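You operate a simulated robot arm through the tools that you are given. There is no shell and no other tool. Be economical: measure what you need, move in short steps, check, and stop when the job is done.

You run a simulated robot arm. Do the job below in one go: nothing can be reset, and whatever is moved stays where it is left.

## Task
Put the small circuit board marked "A" from the top of the press table on the rest of the bag sealer and the small circuit board labelled "B" on top of the white carton there.
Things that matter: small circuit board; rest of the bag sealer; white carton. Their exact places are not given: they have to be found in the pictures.

The check looks at the end state, three seconds after you hand in, the way a careful person would. Anything else that was tipped, shoved, dropped, spilled or broken makes it a failure.

## Robot
A 6-joint arm with a two-finger parallel gripper on a trunk, on a base that drives. Base frame: it is fixed to the floor where the robot stands at the start and does not move with it; the origin is under the middle of the robot, x ahead of it, y to its left, z up. Units: m, rad, N and s.
With the tool pointing down near the work surface it reaches from about 0.48 to 0.88 m from the robot's upright axis, wherever it stands. Its first joint turns from -2.007 to 2.007 rad. Places, roughly: rest of the bag sealer [-1.6, -0.5, 0.8]. Payload 4.2 kg.
The tool frame sits at the grasp point between the pads (the TCP): z along the fingers, y along the line on which they close. The tips reach 0.023 m beyond it. The gripper opens to 0.094 m. The fingers are 0.038 m wide and 0.01 m thick; the gripper's body (0.054 by 0.096 m) begins 0.039 m behind the TCP.
Orientation is told as [roll, pitch, yaw] about the base's x, y, z axes, in that order, counted from this pose: with the fingers straight down and closing along the base's y, the tool's x points along the base's -x, its y along +y and its z along -z.

## Interface
- The arm moves only by the tool move_arm. Its argument "plan" is a list of rows, each an object of numbers (a shift or turn left out is 0, a gripper value left out holds the last): "jaw": the closure in counts, from 0 (fully open) to 255 (shut); "tx", "ty", "tz": the shift along the tool's x, y, z in m; "wx", "wy", "wz": the turn, a rotation vector about the tool's x, y, z in rad. In form: [{"jaw": .., "tx": .., "ty": .., "tz": .., "wx": .., "wy": .., "wz": ..}, ...]. A call has 1 to 8 rows; each row is the pose to reach, as a shift and turn from the pose commanded when the call began, along the tool's axes at that moment. Each row takes 0.2 s and may step no farther than 0.05 m and 0.15 rad from the row before; otherwise, or with a gripper value out of range, the whole call is refused. A pose out of reach is approached as far as the arm can. The call stops where the force on the tool passes 40 N (or 10 N more than at its start, if that is more) or the arm is blocked; 0.2 s more then pass. Each finger travels about 0.108 m/s and halts on what it meets, pressing with about 36 N; the grip force reading is that of the motor and also rises with nothing between the fingers. The clock runs only during rows and for 0.2 s after the last one: add rows that repeat a pose to give the fingers time. The reply holds the time, the measured pose of the TCP, the force on the tool along the base axes, the opening and the grip force, in the units named above and with some noise, and new pictures: "pictures" is both (left out), scene, wrist or none.
- Cameras (640 x 400 px; columns grow to the right, rows downward): "scene" is now at [0.2386, 0.1729, 1.2921]; the picture's right is [-0.26, -0.96, 0.00], its down [-0.57, 0.16, -0.81] and it looks along [0.78, -0.21, -0.59] (base axes); focal length 283 px, centre (320, 200). "wrist" rides on the gripper at [0.086, 0.016, -0.074] in the tool frame; the picture's right is [-0.18, 0.98, 0.00], its down [-0.58, -0.11, -0.81] and it looks along [-0.79, -0.15, 0.59] (tool axes); focal length 243 px, centre (320, 200).
- lift_body(by): slides the trunk up (or, below 0, down) by that many m; the arm and the scene camera ride with it, the base frame stays. It gives what a move gives, with no picture.
- base_move(legs): drives the robot by 1 to 6 legs, each [ahead, turn to the left] in m and rad, along the robot's own axes; the way and the turn of a leg run together, so that a leg with both is an arc; at most 1.5 m and 3.142 rad a leg. The arm and the cameras ride along, it lands a little off, and it stops where it bumps. It gives what a move gives, and a new picture of the scene camera.
- head_to(pan, tilt): turns the head with the scene camera to pan (to the left, within 1.396 rad either way) and tilt (down, from -0.506 to 1.204), counted from straight ahead of the robot. It gives what a move gives, and a new picture of the scene camera.
- point_at(camera, pixels): for up to 12 pixels [column, row] of the newest picture of that camera ("zoom" is the newest enlarged one), the place [x, y, z] in the base frame of the surface seen there, good to about 0.003 m. The clock stands still meanwhile.
- enlarge(camera, box): a new picture of the part [left, top, right, bottom] of that camera's present view, enlarged. The clock stands still meanwhile.
- job_done(): hands the job in; it is judged then, once.

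Work in short steps. Measure before you move; look again where a grasp or a placing could have gone wrong, and mend it. You have 80 turns and 170 pictures in all, those below and enlarged ones among them. Open the gripper and draw the arm clear of the work before you hand the job in, unless the task says otherwise; then end with one line.

The tools are called after ">>>" as name(argument=value, ...) on one line, values as JSON. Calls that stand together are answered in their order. move_arm: Moves the arm, as the interface text tells. Its arguments: {"type":"object","properties":{"plan":{"type":"array"},"pictures":{"type":"string","enum":["both","scene","wrist","none"]}},"required":["plan"]} The other tools are called the same way: lift_body (by) slides the trunk up or down; base_move (legs) drives the base; head_to (pan, tilt) turns the head that bears the scene camera; point_at (camera, pixels) gives the place of the surface under pixels of a picture; enlarge (camera, box) takes an enlarged picture of a part of a camera's view; job_done () hands the job in.

At the start:

```text
time: 0.0
tcp_pos: [0.5868, -0.1345, 1.0514]
orientation: [-0.001, 0.001, 0.0]
wrist_force: [-0.9, 0.6, 0.2]
finger_gap: 0.0939
gripper_force: 0.2
trunk travel left (down, up): [-0.65, 0.34]
robot x, y, heading: [0.001, 0.0059, -0.006]
head pan, tilt: [-0.267, 0.632]
```

scene: 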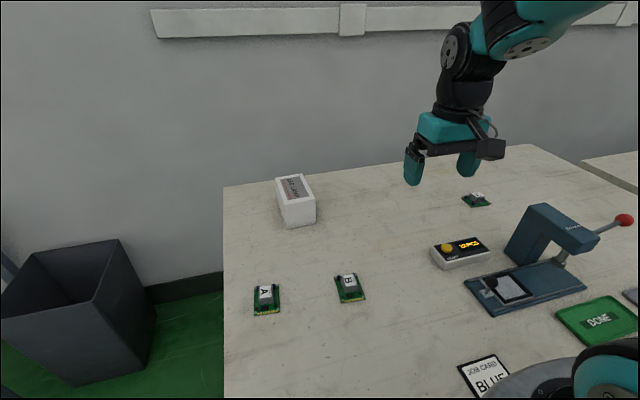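
wrist: 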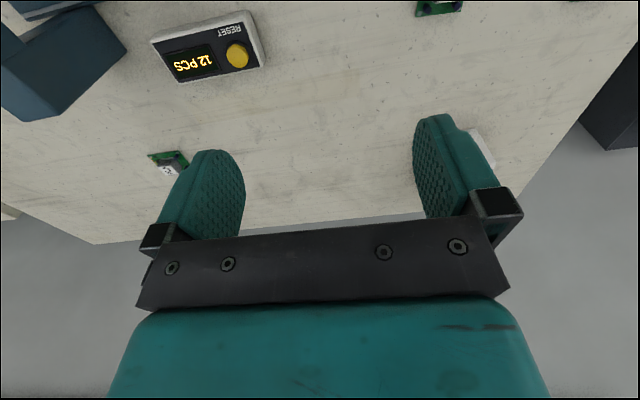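

The scene shows boards A (266,298) and B (349,288), a third one (476,200), and a white carton (296,200). I enlarge to read the labels and measure places.

>>> enlarge(camera="scene", box=[220, 160, 420, 330])

>>> enlarge(camera="scene", box=[420, 170, 640, 330])

>>> point_at(camera="scene", pixels=[[266, 291], [254, 314], [279, 312], [279, 285], [256, 287], [348, 280], [341, 303], [365, 299], [358, 274], [335, 276], [295, 188], [320, 330]])

```text
2.35 times, centred on (320, 245) of scene
```

zoom: 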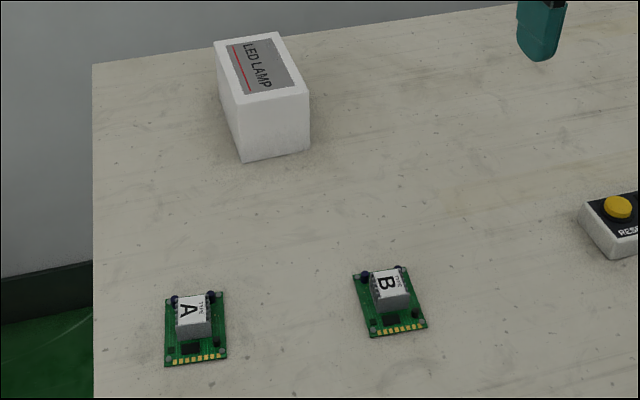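

```text
2.50 times, centred on (530, 250) of scene
```

zoom: 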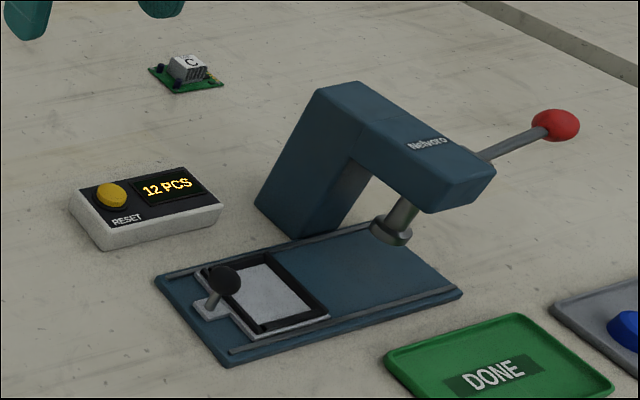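

```text
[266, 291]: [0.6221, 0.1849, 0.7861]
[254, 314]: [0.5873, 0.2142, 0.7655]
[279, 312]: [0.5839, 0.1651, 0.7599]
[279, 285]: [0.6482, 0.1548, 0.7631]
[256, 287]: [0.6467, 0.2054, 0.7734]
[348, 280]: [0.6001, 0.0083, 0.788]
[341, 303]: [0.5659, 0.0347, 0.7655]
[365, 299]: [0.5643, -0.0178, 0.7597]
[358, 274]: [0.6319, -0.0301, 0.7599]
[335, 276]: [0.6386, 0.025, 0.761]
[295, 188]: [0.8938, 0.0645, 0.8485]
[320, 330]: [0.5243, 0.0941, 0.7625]
```

Board A is near (0.615, 0.185), about 0.05 x 0.065, with a block reaching z≈0.787. I move the open gripper above it to look closer.

>>> move_arm(plan=[{"jaw": 0, "tx": -0.004, "ty": 0.045, "tz": 0.015}, {"tx": -0.008, "ty": 0.09, "tz": 0.03}, {"tx": -0.012, "ty": 0.135, "tz": 0.045}, {"tx": -0.016, "ty": 0.18, "tz": 0.06}, {"tx": -0.02, "ty": 0.225, "tz": 0.075}, {"tx": -0.024, "ty": 0.27, "tz": 0.09}, {"tx": -0.028, "ty": 0.31, "tz": 0.11}, {"tx": -0.028, "ty": 0.32, "tz": 0.14}])

```text
time: 1.8
tcp_pos: [0.6152, 0.1871, 0.9116]
orientation: [0.0, 0.0, -0.001]
wrist_force: [0.4, -1.3, 0.0]
finger_gap: 0.0939
gripper_force: 0.1
trunk travel left (down, up): [-0.65, 0.34]
robot x, y, heading: [-0.0002, -0.0007, -0.001]
head pan, tilt: [-0.267, 0.632]
```

scene: 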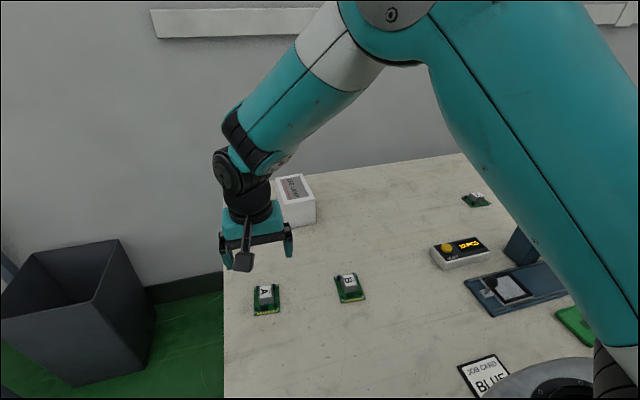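
wrist: 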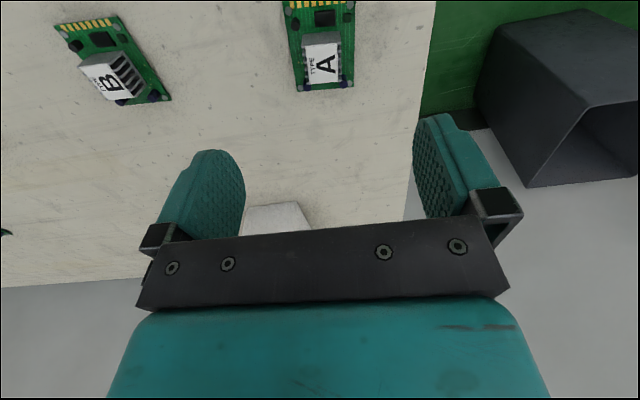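

A is visible in the wrist view at (320,55). I enlarge it to measure block and board.

>>> enlarge(camera="wrist", box=[240, 0, 400, 100])

```text
4.00 times, centred on (320, 50) of wrist
```

zoom: 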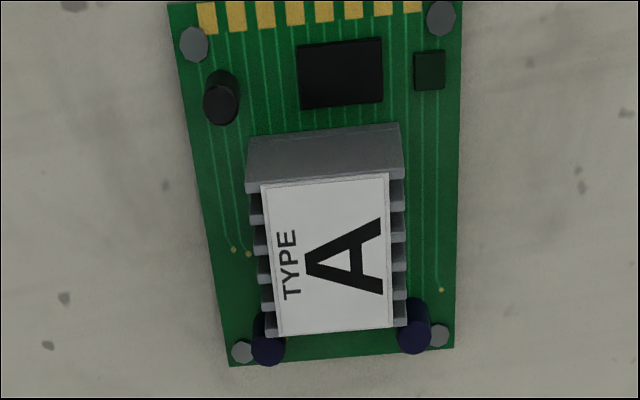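

>>> point_at(camera="zoom", pixels=[[268, 190], [384, 180], [388, 322], [284, 330], [250, 187], [402, 178], [232, 362], [452, 346], [175, 20], [458, 20], [266, 322], [412, 306]])

```text
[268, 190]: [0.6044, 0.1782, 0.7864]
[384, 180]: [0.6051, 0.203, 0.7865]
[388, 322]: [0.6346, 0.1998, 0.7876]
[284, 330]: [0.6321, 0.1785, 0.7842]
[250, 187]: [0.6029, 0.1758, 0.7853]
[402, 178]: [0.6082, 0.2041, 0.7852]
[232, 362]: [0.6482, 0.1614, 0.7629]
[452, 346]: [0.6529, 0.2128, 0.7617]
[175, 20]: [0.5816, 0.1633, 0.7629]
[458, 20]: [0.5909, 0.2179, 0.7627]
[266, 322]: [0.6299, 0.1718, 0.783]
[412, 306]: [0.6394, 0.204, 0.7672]
```

I need the capacitor heights to know how deep the fingers can go on the block.

>>> point_at(camera="zoom", pixels=[[221, 86], [221, 118], [268, 345], [268, 360], [413, 330], [413, 348], [430, 70], [340, 70], [325, 150], [325, 250], [405, 250], [250, 220]])

```text
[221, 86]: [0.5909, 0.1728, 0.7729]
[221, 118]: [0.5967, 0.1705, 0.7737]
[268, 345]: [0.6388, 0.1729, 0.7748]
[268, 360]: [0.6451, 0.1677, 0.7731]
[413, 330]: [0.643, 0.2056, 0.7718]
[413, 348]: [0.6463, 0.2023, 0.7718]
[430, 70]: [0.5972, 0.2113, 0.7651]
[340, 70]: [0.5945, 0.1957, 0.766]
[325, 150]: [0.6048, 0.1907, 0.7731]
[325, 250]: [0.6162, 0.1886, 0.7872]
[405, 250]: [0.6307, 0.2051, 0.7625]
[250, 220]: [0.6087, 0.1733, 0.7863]
```

Caps top out at z≈0.774 and the block (centre ≈0.618, 0.1895) at 0.787, with yaw ≈ -0.07. I descend with fingertips to ≈0.774, then close.

>>> move_arm(plan=[{"tx": -0.003, "ty": 0.002, "tz": 0.04, "wz": 0.07}, {"tx": -0.003, "ty": 0.002, "tz": 0.08, "wz": 0.07}, {"tx": -0.003, "ty": 0.002, "tz": 0.105, "wz": 0.07}, {"tx": -0.003, "ty": 0.002, "tz": 0.1148, "wz": 0.07}, {"tx": -0.003, "ty": 0.002, "tz": 0.1148, "wz": 0.07}])

```text
time: 3.0
tcp_pos: [0.6195, 0.187, 0.7973]
orientation: [0.0, -0.001, -0.069]
wrist_force: [0.2, 0.6, -0.8]
finger_gap: 0.094
gripper_force: 0.1
trunk travel left (down, up): [-0.65, 0.34]
robot x, y, heading: [-0.0023, 0.005, 0.004]
head pan, tilt: [-0.267, 0.632]
```

scene: 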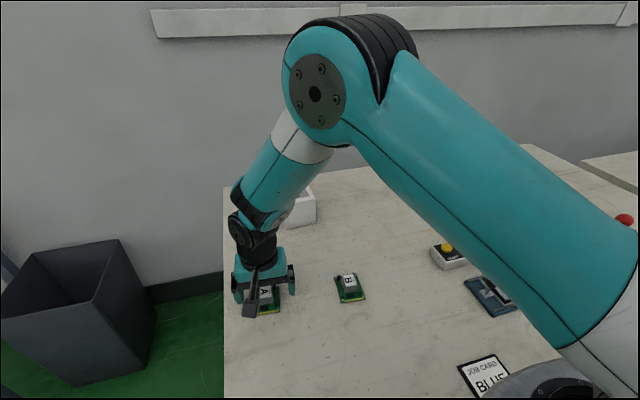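
wrist: 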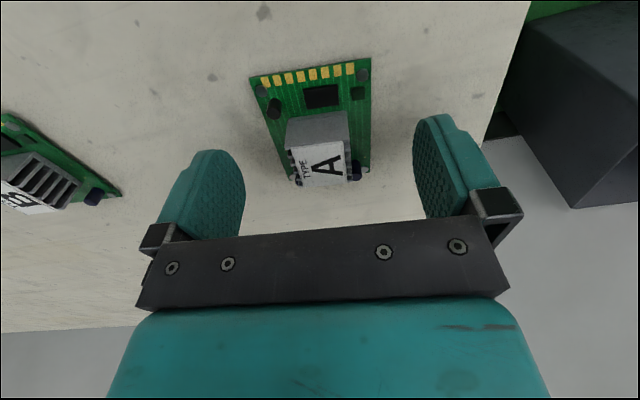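

The block sits centred between the pads (321,160). I close the jaws.

>>> move_arm(plan=[{"jaw": 255}, {"jaw": 255}, {"jaw": 255}], pictures="wrist")

```text
time: 3.8
tcp_pos: [0.6183, 0.1876, 0.7978]
orientation: [-0.001, 0.0, -0.071]
wrist_force: [-0.4, -0.1, 1.0]
finger_gap: 0.029
gripper_force: 36.4
trunk travel left (down, up): [-0.65, 0.34]
robot x, y, heading: [-0.0013, 0.0037, -0.001]
head pan, tilt: [-0.267, 0.632]
```

wrist: 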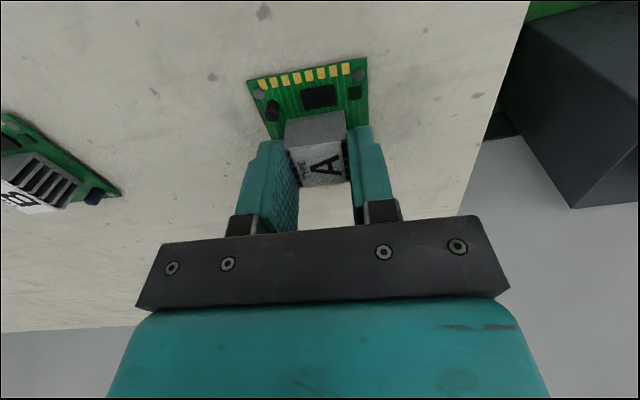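

Gripped at 0.029 m. I lift and bring the arm toward the middle for driving.

>>> move_arm(plan=[{"tz": -0.03}, {"tz": -0.075}, {"tz": -0.12}, {"tz": -0.165}, {"tz": -0.21}, {"tz": -0.25}, {"tz": -0.27, "ty": -0.04}, {"tz": -0.28, "ty": -0.08}])

>>> move_arm(plan=[{"tx": 0.02, "ty": -0.04}, {"tx": 0.04, "ty": -0.08}, {"tx": 0.06, "ty": -0.11}], pictures="none")

>>> head_to(pan=1.39, tilt=0.4)

>>> head_to(pan=-1.39, tilt=0.4)

```text
time: 5.6
tcp_pos: [0.6121, 0.1082, 1.0786]
orientation: [-0.001, -0.001, -0.071]
wrist_force: [-0.1, 1.4, -0.6]
finger_gap: 0.0289
gripper_force: 36.1
trunk travel left (down, up): [-0.65, 0.34]
robot x, y, heading: [-0.0001, 0.0012, -0.006]
head pan, tilt: [-0.267, 0.632]
```

scene: 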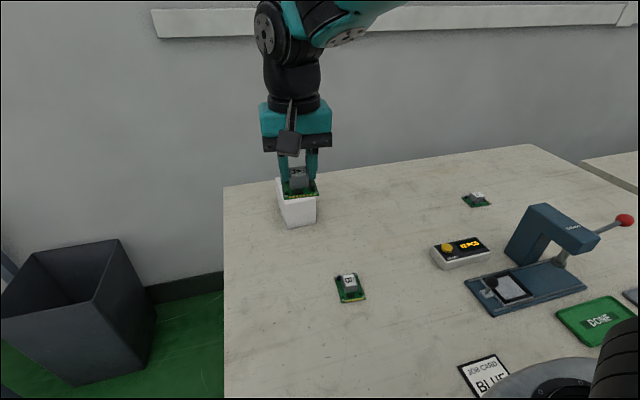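
wrist: 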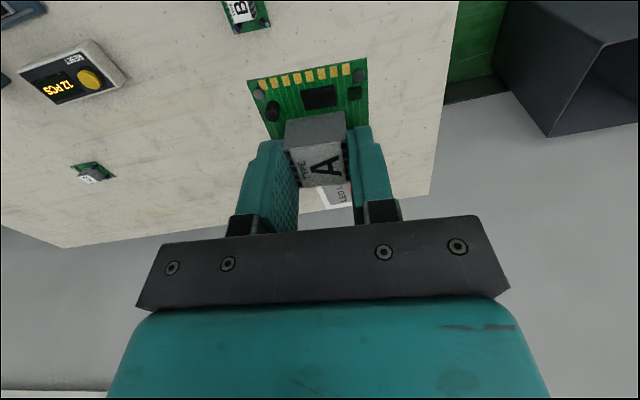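

```text
time: 6.4
tcp_pos: [0.5463, 0.0029, 1.0782]
orientation: [0.0, 0.0, -0.071]
wrist_force: [0.4, 0.0, -1.6]
finger_gap: 0.0291
gripper_force: 35.9
trunk travel left (down, up): [-0.65, 0.34]
robot x, y, heading: [-0.0035, 0.0009, -0.0]
head pan, tilt: [-0.267, 0.632]
```

```text
time: 8.1
tcp_pos: [0.5464, 0.002, 1.0791]
orientation: [0.0, 0.001, -0.07]
wrist_force: [-0.1, -0.2, -0.3]
finger_gap: 0.029
gripper_force: 36.0
trunk travel left (down, up): [-0.65, 0.34]
robot x, y, heading: [0.0007, 0.0019, 0.0]
head pan, tilt: [1.389, 0.4]
```

scene: 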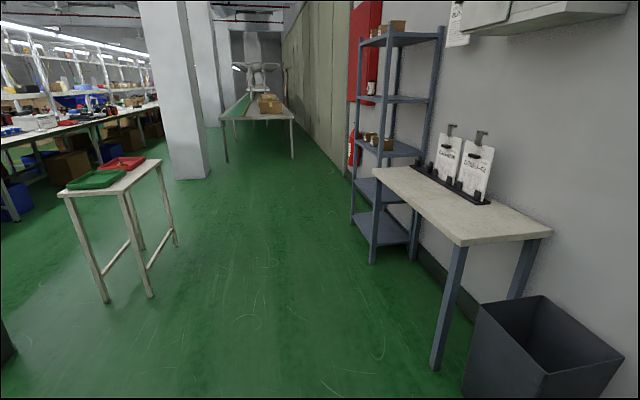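

```text
time: 10.6
tcp_pos: [0.5459, 0.002, 1.0769]
orientation: [-0.001, 0.002, -0.069]
wrist_force: [-0.2, -0.7, -0.9]
finger_gap: 0.0288
gripper_force: 35.6
trunk travel left (down, up): [-0.65, 0.34]
robot x, y, heading: [-0.0001, 0.003, -0.001]
head pan, tilt: [-1.389, 0.4]
```

scene: 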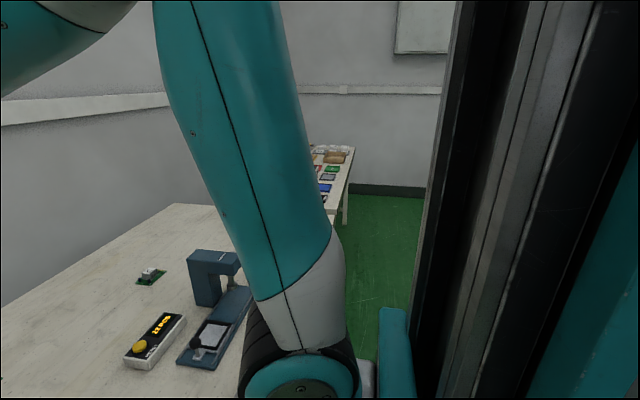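

The board is held well; the left side is open. I back off a little, turn left and look for the bag sealer.

>>> head_to(pan=0.9, tilt=0.4)

>>> base_move(legs=[[-0.2, 0], [0, 1.6]])

```text
time: 12.7
tcp_pos: [0.5458, 0.0026, 1.0786]
orientation: [0.0, 0.0, -0.07]
wrist_force: [0.4, 0.0, -0.1]
finger_gap: 0.0291
gripper_force: 36.0
trunk travel left (down, up): [-0.65, 0.34]
robot x, y, heading: [-0.0012, 0.0023, 0.0]
head pan, tilt: [0.901, 0.4]
```

scene: 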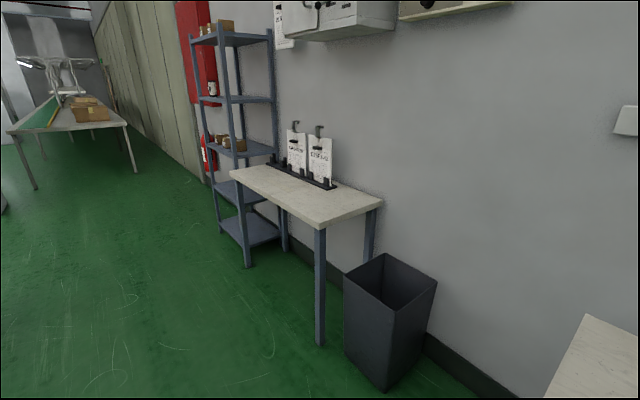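

```text
time: 18.2
tcp_pos: [-0.2228, 0.5472, 1.0777]
orientation: [0.001, -0.001, 1.544]
wrist_force: [0.5, -0.2, -0.2]
finger_gap: 0.0291
gripper_force: 36.2
trunk travel left (down, up): [-0.65, 0.34]
robot x, y, heading: [-0.199, 0.0004, 1.613]
head pan, tilt: [0.901, 0.4]
```

scene: 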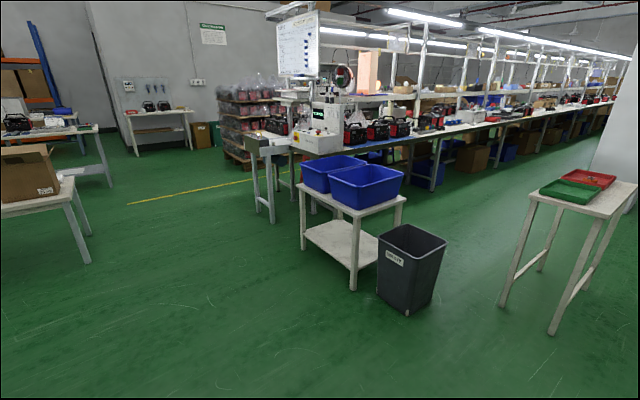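

I pan further left to see the sealer around (-1.6,-0.5).

>>> head_to(pan=1.39, tilt=0.5)

```text
time: 19.1
tcp_pos: [-0.223, 0.5473, 1.0785]
orientation: [-0.001, -0.001, 1.543]
wrist_force: [-0.2, -0.6, -0.5]
finger_gap: 0.029
gripper_force: 35.7
trunk travel left (down, up): [-0.65, 0.34]
robot x, y, heading: [-0.1986, 0.0012, 1.609]
head pan, tilt: [1.389, 0.499]
```

scene: 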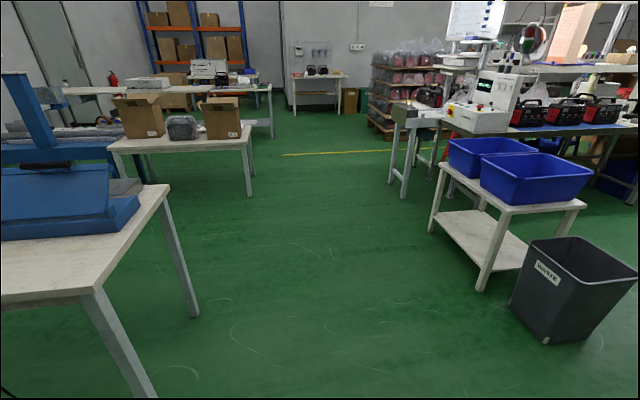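

The blue sealer's table is at the left edge. I measure its corner and the sealer to keep the arm's swing clear.

>>> point_at(camera="scene", pixels=[[90, 292], [168, 188], [5, 304], [20, 80], [130, 225], [120, 190], [5, 290]])

```text
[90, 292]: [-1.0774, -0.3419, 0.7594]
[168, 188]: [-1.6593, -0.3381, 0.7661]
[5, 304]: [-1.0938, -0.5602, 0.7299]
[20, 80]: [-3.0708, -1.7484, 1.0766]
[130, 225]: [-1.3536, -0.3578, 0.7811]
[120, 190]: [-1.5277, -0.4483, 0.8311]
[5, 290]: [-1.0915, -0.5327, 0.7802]
```

Table front edge is x≈-1.08, out of the arm's swing. I turn left to face it, looking ahead.

>>> base_move(legs=[[0, 1.5]])

>>> head_to(pan=0.35, tilt=0.5)

```text
time: 23.1
tcp_pos: [-0.7449, 0.0262, 1.0786]
orientation: [-0.001, 0.0, 3.029]
wrist_force: [-0.1, -0.5, -0.2]
finger_gap: 0.0289
gripper_force: 36.0
trunk travel left (down, up): [-0.65, 0.34]
robot x, y, heading: [-0.2011, 0.0033, 3.097]
head pan, tilt: [1.389, 0.499]
```

scene: 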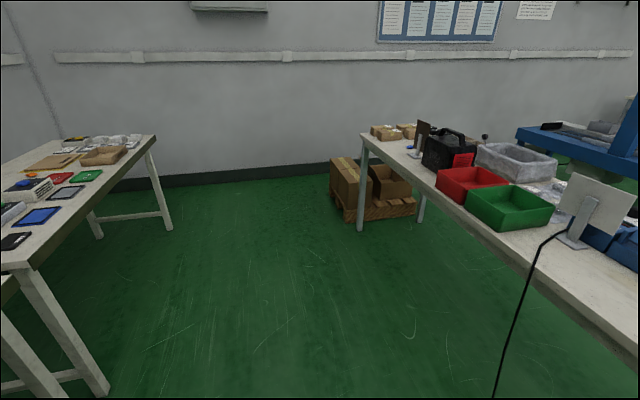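

```text
time: 24.4
tcp_pos: [-0.7458, 0.0254, 1.0781]
orientation: [0.001, 0.001, 3.029]
wrist_force: [0.3, -0.8, -0.5]
finger_gap: 0.0288
gripper_force: 36.4
trunk travel left (down, up): [-0.65, 0.34]
robot x, y, heading: [-0.1955, 0.0044, 3.099]
head pan, tilt: [0.351, 0.499]
```

scene: 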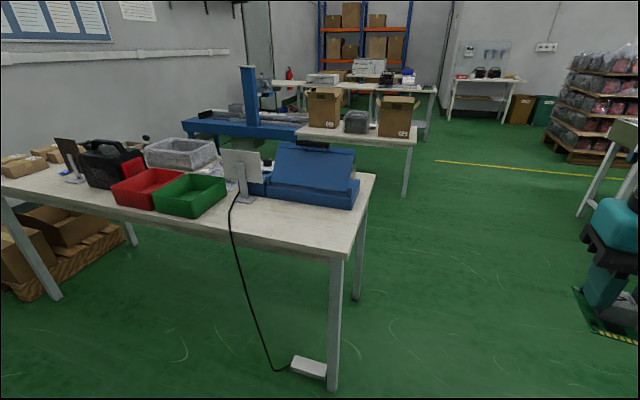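

I enlarge the sealer and the rest of that table.

>>> enlarge(camera="scene", box=[200, 120, 400, 245])

>>> enlarge(camera="scene", box=[0, 110, 240, 240])

>>> point_at(camera="scene", pixels=[[310, 367], [290, 369], [325, 376], [275, 365], [315, 175], [310, 200], [358, 200], [352, 155], [240, 165], [245, 200], [332, 235], [374, 178]])

```text
3.20 times, centred on (300, 182) of scene
```

zoom: 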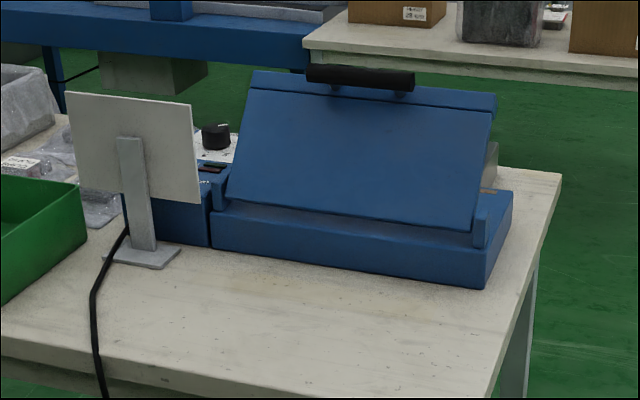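

```text
2.67 times, centred on (120, 175) of scene
```

zoom: 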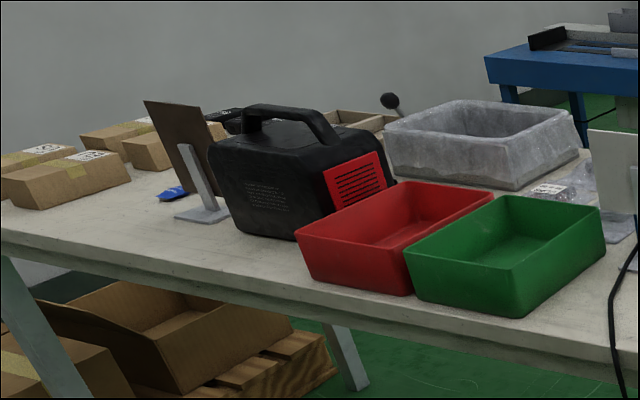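

```text
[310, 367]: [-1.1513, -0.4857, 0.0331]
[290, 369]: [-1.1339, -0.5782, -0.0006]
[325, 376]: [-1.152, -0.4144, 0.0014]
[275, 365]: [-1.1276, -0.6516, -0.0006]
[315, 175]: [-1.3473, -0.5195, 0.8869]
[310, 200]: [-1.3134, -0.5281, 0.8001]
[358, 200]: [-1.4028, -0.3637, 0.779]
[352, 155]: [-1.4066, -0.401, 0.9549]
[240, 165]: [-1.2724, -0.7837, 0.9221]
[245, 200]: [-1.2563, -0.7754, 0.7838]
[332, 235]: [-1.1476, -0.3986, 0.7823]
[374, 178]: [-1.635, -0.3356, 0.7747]
```

The sealer's lid back faces us, so its rest is on the far side or toward the table's +y end. I measure obstacles along a drive to a standing place off that end (about (-1.55, 0.2)).

>>> point_at(camera="scene", pixels=[[417, 145], [403, 197], [298, 135], [395, 105], [325, 95], [420, 250], [500, 250], [355, 298], [560, 350], [595, 310]])

>>> head_to(pan=-0.4, tilt=0.7)

```text
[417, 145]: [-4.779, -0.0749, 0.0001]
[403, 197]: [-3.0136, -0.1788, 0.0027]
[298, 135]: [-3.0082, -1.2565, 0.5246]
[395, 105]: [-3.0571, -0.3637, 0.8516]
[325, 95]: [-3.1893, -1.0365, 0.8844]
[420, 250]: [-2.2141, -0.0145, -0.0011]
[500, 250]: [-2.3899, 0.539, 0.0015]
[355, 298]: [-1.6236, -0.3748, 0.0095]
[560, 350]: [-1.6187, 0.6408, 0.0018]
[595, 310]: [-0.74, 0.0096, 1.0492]
```

```text
time: 25.5
tcp_pos: [-0.7454, 0.0255, 1.0783]
orientation: [0.001, 0.001, 3.029]
wrist_force: [-0.7, 0.0, -0.1]
finger_gap: 0.0289
gripper_force: 36.0
trunk travel left (down, up): [-0.65, 0.34]
robot x, y, heading: [-0.1973, 0.0014, 3.103]
head pan, tilt: [-0.4, 0.7]
```

scene: 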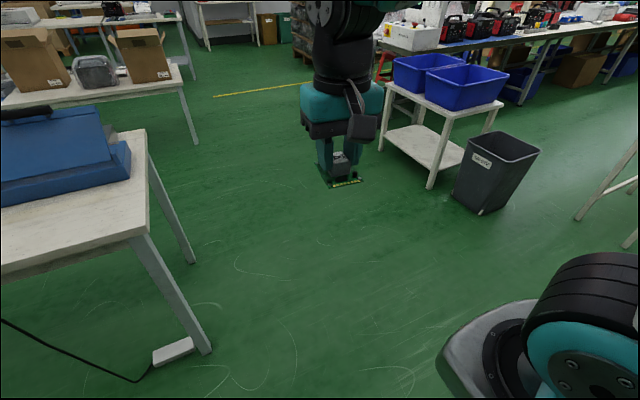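

The floor between the sealer table and the blue-bin table is clear. I drive to about (-1.55, 0.25) and turn to face the table end (-y).

>>> base_move(legs=[[0, -0.14], [1.38, 0], [0, 1.75]])

>>> head_to(pan=0.1, tilt=0.7)

```text
time: 37.3
tcp_pos: [-1.5623, -0.2953, 1.0782]
orientation: [-0.001, 0.001, -1.631]
wrist_force: [0.1, 0.4, -0.8]
finger_gap: 0.0289
gripper_force: 36.3
trunk travel left (down, up): [-0.65, 0.34]
robot x, y, heading: [-1.569, 0.2527, -1.562]
head pan, tilt: [-0.4, 0.7]
```

scene: 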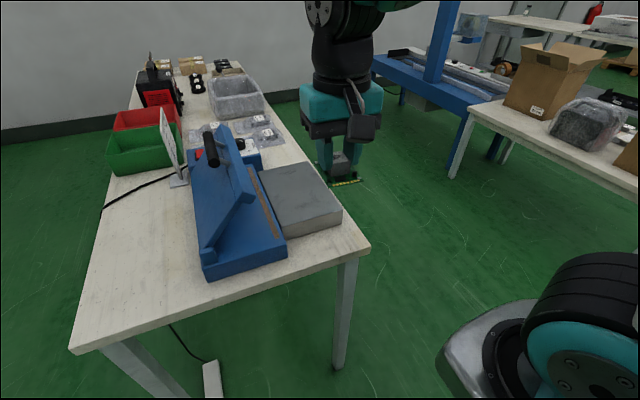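

```text
time: 38.3
tcp_pos: [-1.5606, -0.2954, 1.0782]
orientation: [-0.001, 0.001, -1.632]
wrist_force: [0.1, 0.0, 0.4]
finger_gap: 0.0291
gripper_force: 36.0
trunk travel left (down, up): [-0.65, 0.34]
robot x, y, heading: [-1.5669, 0.2497, -1.558]
head pan, tilt: [0.099, 0.7]
```

scene: 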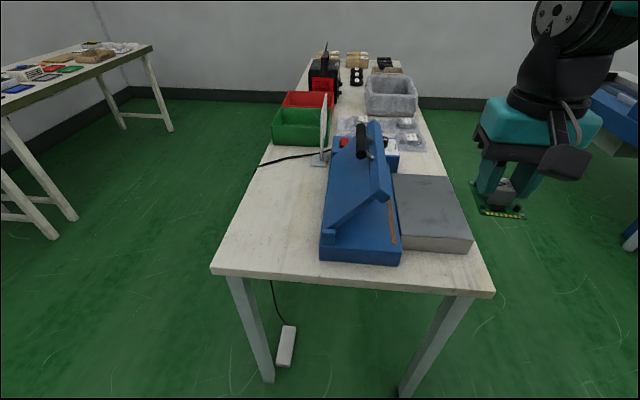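

The rest is the grey flat slab at (430,210), beside the blue sealer; there is no white carton on this table, so "there" means the press table. I measure the slab.

>>> point_at(camera="scene", pixels=[[402, 232], [472, 235], [394, 176], [446, 178], [430, 205], [415, 205], [450, 205], [390, 240], [375, 180], [437, 248]])

>>> enlarge(camera="scene", box=[310, 110, 490, 280])

```text
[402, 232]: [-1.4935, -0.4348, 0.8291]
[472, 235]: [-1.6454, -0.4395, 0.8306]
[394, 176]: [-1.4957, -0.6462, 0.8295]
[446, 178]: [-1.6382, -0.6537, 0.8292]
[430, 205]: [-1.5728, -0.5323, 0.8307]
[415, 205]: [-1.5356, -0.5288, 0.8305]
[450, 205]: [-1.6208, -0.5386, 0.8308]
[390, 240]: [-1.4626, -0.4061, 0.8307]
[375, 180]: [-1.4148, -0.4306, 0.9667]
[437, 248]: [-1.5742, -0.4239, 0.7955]
```

```text
2.35 times, centred on (400, 195) of scene
```

zoom: 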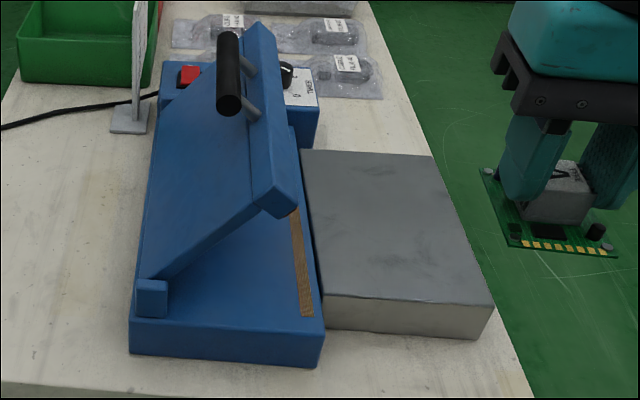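

Slab top is z=0.830, x -1.645…-1.493, y -0.65…-0.435. I move over (-1.58,-0.545), then lower partway.

>>> move_arm(plan=[{"tx": -0.042, "ty": -0.001}, {"tx": -0.084, "ty": -0.002}, {"tx": -0.126, "ty": -0.003}, {"tx": -0.168, "ty": -0.004}, {"tx": -0.21, "ty": -0.004}, {"tx": -0.25, "ty": -0.004}, {"tx": -0.25, "ty": -0.004, "tz": 0.05}, {"tx": -0.25, "ty": -0.004, "tz": 0.1}])

```text
time: 40.1
tcp_pos: [-1.5807, -0.5446, 0.9793]
orientation: [0.0, 0.0, -1.632]
wrist_force: [-0.4, 0.4, -0.4]
finger_gap: 0.0289
gripper_force: 35.7
trunk travel left (down, up): [-0.65, 0.34]
robot x, y, heading: [-1.5633, 0.2522, -1.566]
head pan, tilt: [0.099, 0.7]
```

scene: 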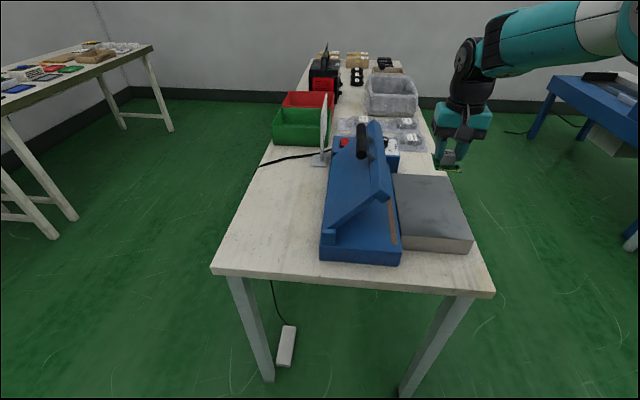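
wrist: 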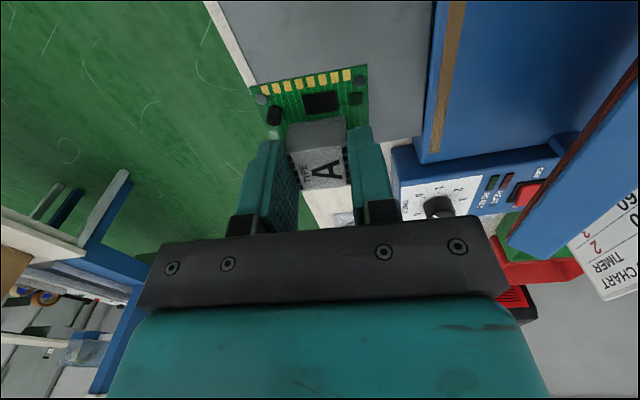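

Well placed above the slab. I lower 0.106 m to just above contact.

>>> move_arm(plan=[{"tz": 0.045}, {"tz": 0.085}, {"tz": 0.1}, {"tz": 0.106}, {"tz": 0.106}])

```text
time: 41.3
tcp_pos: [-1.581, -0.5445, 0.8722]
orientation: [0.001, 0.0, -1.632]
wrist_force: [-0.2, 0.0, -0.3]
finger_gap: 0.0288
gripper_force: 35.5
trunk travel left (down, up): [-0.65, 0.34]
robot x, y, heading: [-1.5656, 0.2514, -1.561]
head pan, tilt: [0.099, 0.7]
```

scene: 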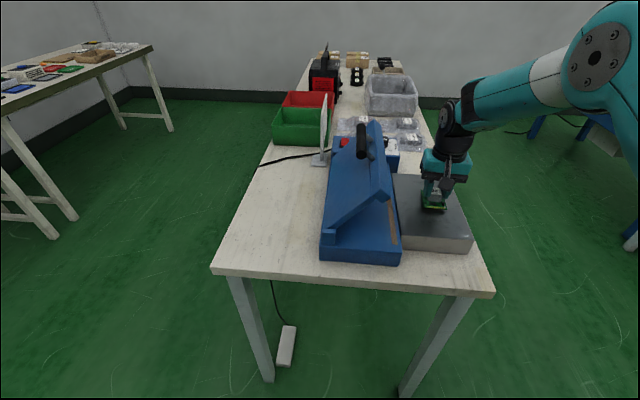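
wrist: 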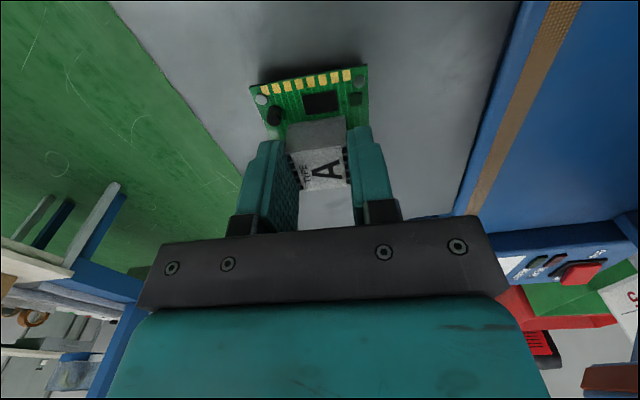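

Still a few mm above the slab. I creep down until force shows contact.

>>> move_arm(plan=[{"tz": 0.0015}, {"tz": 0.003}, {"tz": 0.004}, {"tz": 0.004}], pictures="wrist")

```text
time: 42.3
tcp_pos: [-1.5806, -0.5448, 0.8693]
orientation: [0.001, 0.001, -1.633]
wrist_force: [0.3, 0.3, -1.0]
finger_gap: 0.0291
gripper_force: 36.6
trunk travel left (down, up): [-0.65, 0.34]
robot x, y, heading: [-1.564, 0.2514, -1.561]
head pan, tilt: [0.099, 0.7]
```

wrist: 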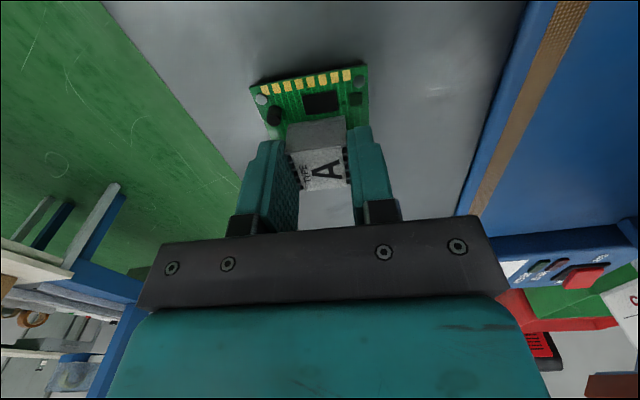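

>>> move_arm(plan=[{"tz": 0.001}, {"tz": 0.002}, {"tz": 0.003}, {"tz": 0.003}], pictures="wrist")

```text
time: 43.3
tcp_pos: [-1.5807, -0.5443, 0.8671]
orientation: [0.001, -0.002, -1.631]
wrist_force: [-0.1, 2.3, 8.5]
finger_gap: 0.0292
gripper_force: 35.9
trunk travel left (down, up): [-0.65, 0.34]
robot x, y, heading: [-1.5615, 0.2525, -1.562]
head pan, tilt: [0.099, 0.7]
```

wrist: 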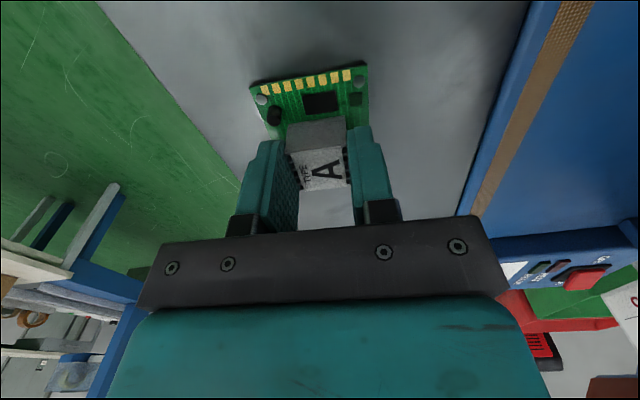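

Contact now (8.5 N up). I open the jaws and rise straight up.

>>> move_arm(plan=[{"jaw": 60, "tz": 0.0}, {"jaw": 0}, {"jaw": 0}, {"jaw": 0, "tz": -0.04}, {"tz": -0.085}, {"tz": -0.13}, {"tz": -0.175}, {"tz": -0.21}])

```text
time: 45.1
tcp_pos: [-1.5794, -0.5427, 1.0762]
orientation: [0.001, 0.002, -1.631]
wrist_force: [0.2, 0.2, -0.5]
finger_gap: 0.094
gripper_force: 0.1
trunk travel left (down, up): [-0.65, 0.34]
robot x, y, heading: [-1.5654, 0.2522, -1.561]
head pan, tilt: [0.099, 0.7]
```

scene: 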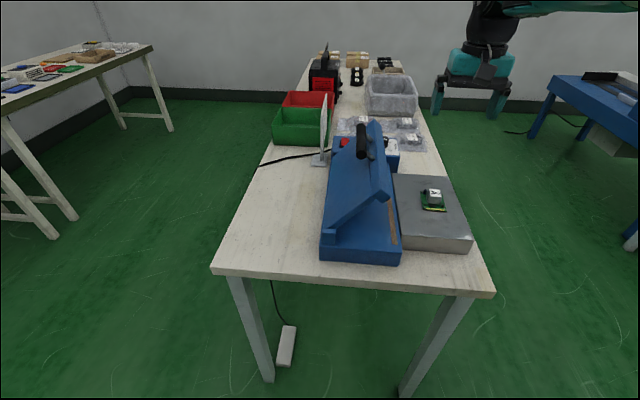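
wrist: 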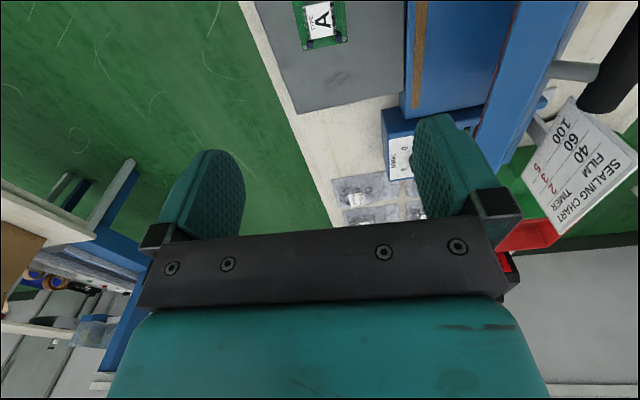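

A rests flat on the slab (432,198). I retract the arm and drive the same way back to the press table.

>>> move_arm(plan=[{"tx": 0.042}, {"tx": 0.084}, {"tx": 0.126}, {"tx": 0.168}, {"tx": 0.21}, {"tx": 0.25}], pictures="none")

>>> base_move(legs=[[0, -1.75], [-1.37, 0], [0, -1.5], [0, -1.47], [0.2, 0]])

>>> head_to(pan=0.1, tilt=0.7)

```text
time: 46.5
tcp_pos: [-1.5645, -0.2937, 1.0759]
orientation: [0.0, 0.001, -1.631]
wrist_force: [-0.1, -0.9, 0.0]
finger_gap: 0.094
gripper_force: 0.1
trunk travel left (down, up): [-0.65, 0.34]
robot x, y, heading: [-1.5645, 0.2519, -1.561]
head pan, tilt: [0.099, 0.7]
```

```text
time: 66.0
tcp_pos: [0.5299, -0.0014, 1.0754]
orientation: [0.0, 0.0, -0.08]
wrist_force: [1.2, 1.1, -0.2]
finger_gap: 0.0941
gripper_force: 0.1
trunk travel left (down, up): [-0.65, 0.34]
robot x, y, heading: [-0.0169, 0.005, -0.008]
head pan, tilt: [0.099, 0.7]
```

scene: 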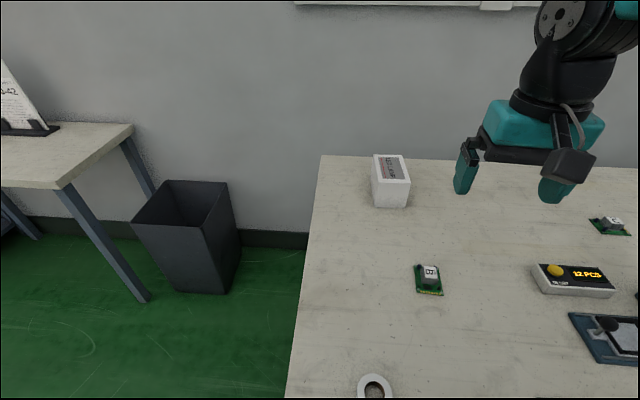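

```text
time: 66.6
tcp_pos: [0.5305, -0.0021, 1.0758]
orientation: [-0.002, 0.001, -0.081]
wrist_force: [1.2, 0.5, 0.3]
finger_gap: 0.094
gripper_force: 0.0
trunk travel left (down, up): [-0.65, 0.34]
robot x, y, heading: [-0.0132, 0.0109, -0.009]
head pan, tilt: [0.099, 0.7]
```

scene: 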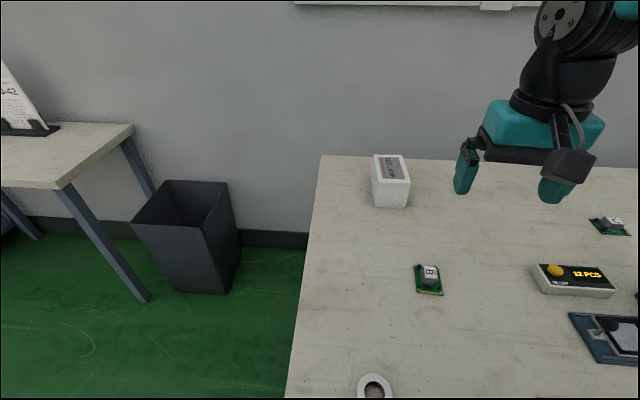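

Back in place. I enlarge and measure carton and B.

>>> enlarge(camera="scene", box=[340, 140, 500, 300])

>>> point_at(camera="scene", pixels=[[375, 158], [403, 157], [379, 179], [408, 179], [391, 168], [393, 200], [430, 272], [416, 292], [441, 294], [438, 265], [416, 266], [305, 390]])

```text
2.50 times, centred on (420, 220) of scene
```

zoom: 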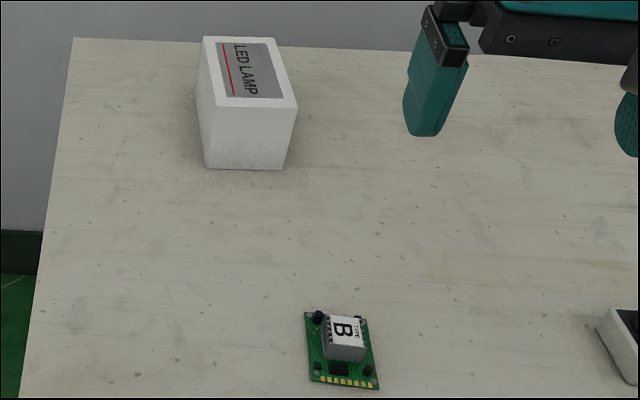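

```text
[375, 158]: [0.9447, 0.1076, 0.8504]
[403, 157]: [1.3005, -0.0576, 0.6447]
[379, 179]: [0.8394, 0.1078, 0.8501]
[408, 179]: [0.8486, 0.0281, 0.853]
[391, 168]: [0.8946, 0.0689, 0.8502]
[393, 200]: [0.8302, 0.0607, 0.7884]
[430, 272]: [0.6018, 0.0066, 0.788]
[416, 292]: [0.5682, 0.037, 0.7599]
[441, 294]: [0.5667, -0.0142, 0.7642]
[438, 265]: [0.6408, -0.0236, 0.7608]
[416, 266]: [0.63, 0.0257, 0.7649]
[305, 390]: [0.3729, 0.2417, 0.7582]
```

Carton top: z 0.8505, centre ≈(0.892,0.067), about 0.90 from the robot's axis — on the edge of reach. I look down to check how much room the base has ahead.

>>> head_to(pan=0.5, tilt=1.2)

```text
time: 67.6
tcp_pos: [0.5291, -0.0014, 1.0748]
orientation: [0.001, 0.0, -0.081]
wrist_force: [-0.9, -0.1, -0.4]
finger_gap: 0.0943
gripper_force: 0.0
trunk travel left (down, up): [-0.65, 0.34]
robot x, y, heading: [-0.0148, 0.0064, -0.012]
head pan, tilt: [0.499, 1.201]
```

scene: 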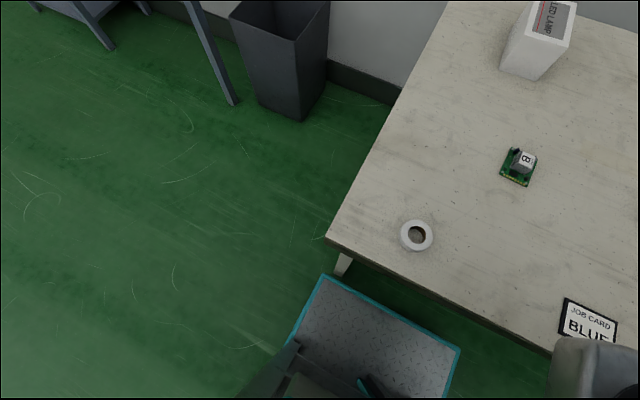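

>>> point_at(camera="scene", pixels=[[324, 277], [458, 348], [327, 238], [500, 323], [390, 330], [340, 272], [300, 350]])

```text
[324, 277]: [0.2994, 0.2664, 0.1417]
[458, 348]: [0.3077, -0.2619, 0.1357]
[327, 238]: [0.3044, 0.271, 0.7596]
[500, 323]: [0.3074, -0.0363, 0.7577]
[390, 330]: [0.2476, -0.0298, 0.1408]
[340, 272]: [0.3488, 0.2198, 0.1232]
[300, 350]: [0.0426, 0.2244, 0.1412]
```

The base front (x≈0.30) is nearly at the table leg (≈0.34), so no driving ahead; I'll use the trunk's height to gain reach instead. Now I move over B for a close look, head back on the bench.

>>> move_arm(plan=[{"jaw": 0, "tx": -0.02, "tz": 0.04}, {"tx": -0.04, "tz": 0.08}, {"tx": -0.06, "tz": 0.12}, {"tx": -0.066, "ty": 0.003, "tz": 0.16}, {"tx": -0.066, "ty": 0.003, "tz": 0.16}], pictures="none")

>>> enlarge(camera="wrist", box=[240, 0, 400, 100])

```text
time: 68.8
tcp_pos: [0.5977, -0.0042, 0.9163]
orientation: [0.002, -0.001, -0.081]
wrist_force: [0.0, 0.3, 0.9]
finger_gap: 0.0942
gripper_force: 0.0
trunk travel left (down, up): [-0.65, 0.34]
robot x, y, heading: [-0.0147, 0.0101, -0.013]
head pan, tilt: [0.499, 1.201]
```

```text
4.00 times, centred on (320, 50) of wrist
```

zoom: 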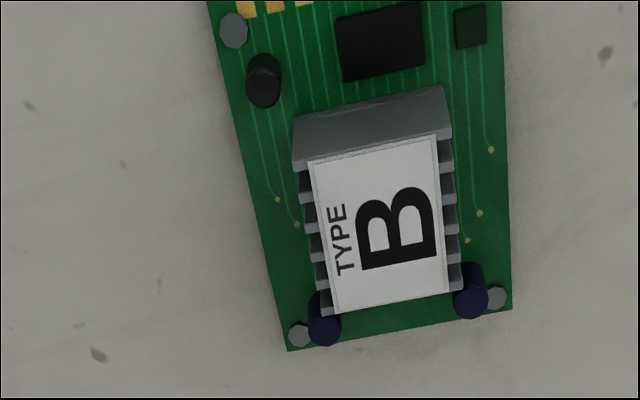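

>>> point_at(camera="zoom", pixels=[[318, 168], [432, 142], [336, 305], [446, 288], [290, 345], [508, 306], [375, 220], [265, 65], [325, 330], [472, 300], [230, 100], [505, 100]])

```text
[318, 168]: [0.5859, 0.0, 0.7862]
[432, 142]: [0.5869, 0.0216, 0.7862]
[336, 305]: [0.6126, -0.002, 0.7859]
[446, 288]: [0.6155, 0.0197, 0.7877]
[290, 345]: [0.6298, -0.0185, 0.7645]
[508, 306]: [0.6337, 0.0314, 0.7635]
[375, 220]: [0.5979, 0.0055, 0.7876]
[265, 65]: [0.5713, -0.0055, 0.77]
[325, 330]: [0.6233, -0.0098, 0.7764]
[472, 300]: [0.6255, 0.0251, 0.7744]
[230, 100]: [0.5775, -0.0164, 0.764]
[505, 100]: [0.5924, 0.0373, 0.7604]
```

B's block centre ≈(0.600,0.010), yaw ≈ -0.075, matching the tool. I descend to the same height as with A.

>>> move_arm(plan=[{"ty": 0.0135, "tz": 0.04}, {"ty": 0.0135, "tz": 0.08}, {"ty": 0.0135, "tz": 0.108}, {"ty": 0.0135, "tz": 0.1185}, {"ty": 0.0135, "tz": 0.1185}], pictures="wrist")

```text
time: 70.0
tcp_pos: [0.5966, 0.0098, 0.7972]
orientation: [0.001, 0.0, -0.08]
wrist_force: [-0.5, 0.6, -0.3]
finger_gap: 0.094
gripper_force: 0.1
trunk travel left (down, up): [-0.65, 0.34]
robot x, y, heading: [-0.0189, 0.0061, -0.008]
head pan, tilt: [0.499, 1.201]
```

wrist: 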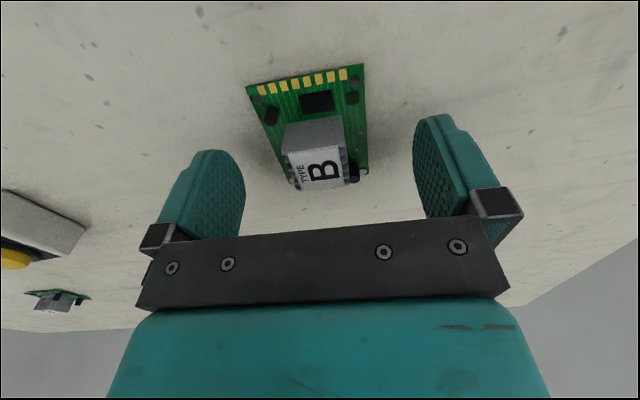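

Nearly centred; I nudge 3 mm forward and close.

>>> move_arm(plan=[{"tx": -0.0025, "ty": -0.001}, {"tx": -0.0025, "ty": -0.001}, {"jaw": 255, "tx": -0.0025, "ty": -0.001}, {"jaw": 255, "tx": -0.0025, "ty": -0.001}, {"jaw": 255, "tx": -0.0025, "ty": -0.001}], pictures="wrist")

```text
time: 71.2
tcp_pos: [0.6011, 0.0082, 0.7961]
orientation: [0.0, -0.001, -0.081]
wrist_force: [0.2, -0.3, -0.4]
finger_gap: 0.0291
gripper_force: 35.6
trunk travel left (down, up): [-0.65, 0.34]
robot x, y, heading: [-0.0145, 0.0093, -0.015]
head pan, tilt: [0.499, 1.201]
```

wrist: 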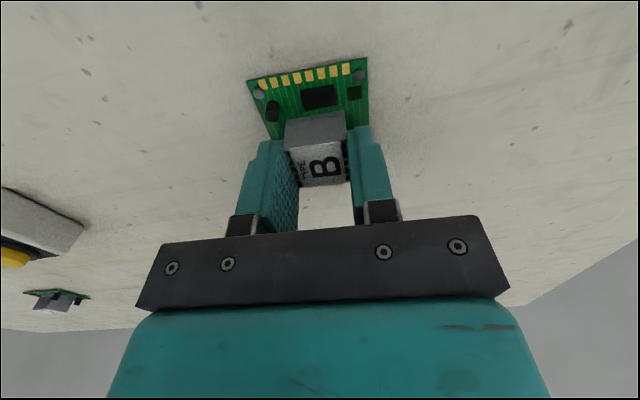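

B gripped (0.029). I lift 0.2, then head toward the carton at that height.

>>> move_arm(plan=[{"tz": -0.03}, {"tz": -0.075}, {"tz": -0.12}, {"tz": -0.165}, {"tz": -0.2}, {"tz": -0.22, "tx": -0.035, "ty": 0.01}, {"tz": -0.22, "tx": -0.08, "ty": 0.025}, {"tz": -0.22, "tx": -0.12, "ty": 0.035}], pictures="none")

>>> head_to(pan=0.2, tilt=0.6)

>>> move_arm(plan=[{"tx": -0.04, "ty": 0.012}, {"tx": -0.08, "ty": 0.025}, {"tx": -0.11, "ty": 0.036, "wz": -0.07}, {"tx": -0.135, "ty": 0.044, "wz": -0.14}, {"tx": -0.159, "ty": 0.048, "wz": -0.18}, {"tx": -0.159, "ty": 0.048, "wz": -0.18}])

```text
time: 73.0
tcp_pos: [0.7228, 0.034, 1.0189]
orientation: [0.0, 0.0, -0.081]
wrist_force: [-0.4, 0.3, 0.4]
finger_gap: 0.029
gripper_force: 36.1
trunk travel left (down, up): [-0.65, 0.34]
robot x, y, heading: [-0.018, 0.0087, -0.011]
head pan, tilt: [0.499, 1.201]
```

```text
time: 74.0
tcp_pos: [0.7221, 0.0334, 1.018]
orientation: [0.0, 0.001, -0.08]
wrist_force: [0.9, -0.3, 0.2]
finger_gap: 0.0291
gripper_force: 36.1
trunk travel left (down, up): [-0.65, 0.34]
robot x, y, heading: [-0.0142, 0.0052, -0.01]
head pan, tilt: [0.201, 0.6]
```

scene: 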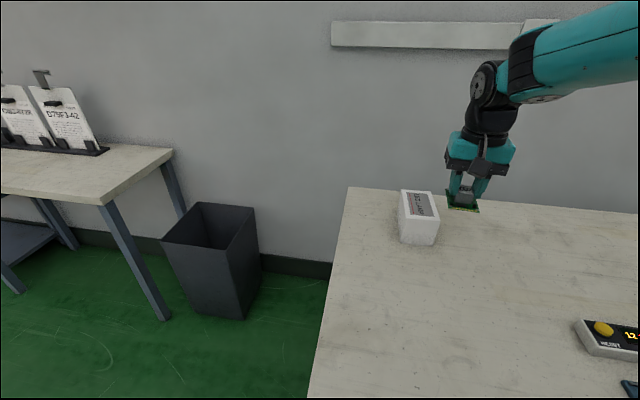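

```text
time: 75.4
tcp_pos: [0.8374, 0.0657, 1.0121]
orientation: [-0.001, 0.0, 0.1]
wrist_force: [-0.4, 0.2, 0.2]
finger_gap: 0.0291
gripper_force: 35.9
out of reach, approached as far as the arm can: row 4, 5, 6
trunk travel left (down, up): [-0.65, 0.34]
robot x, y, heading: [-0.0171, 0.0064, -0.009]
head pan, tilt: [0.201, 0.6]
```

scene: 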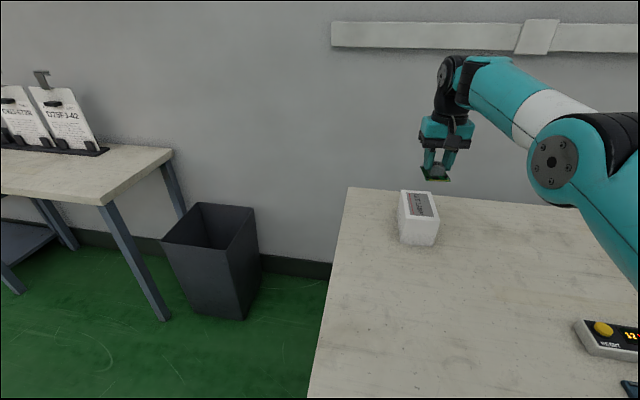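
wrist: 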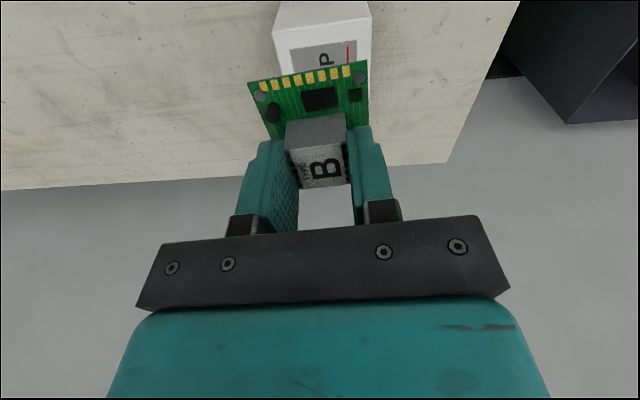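

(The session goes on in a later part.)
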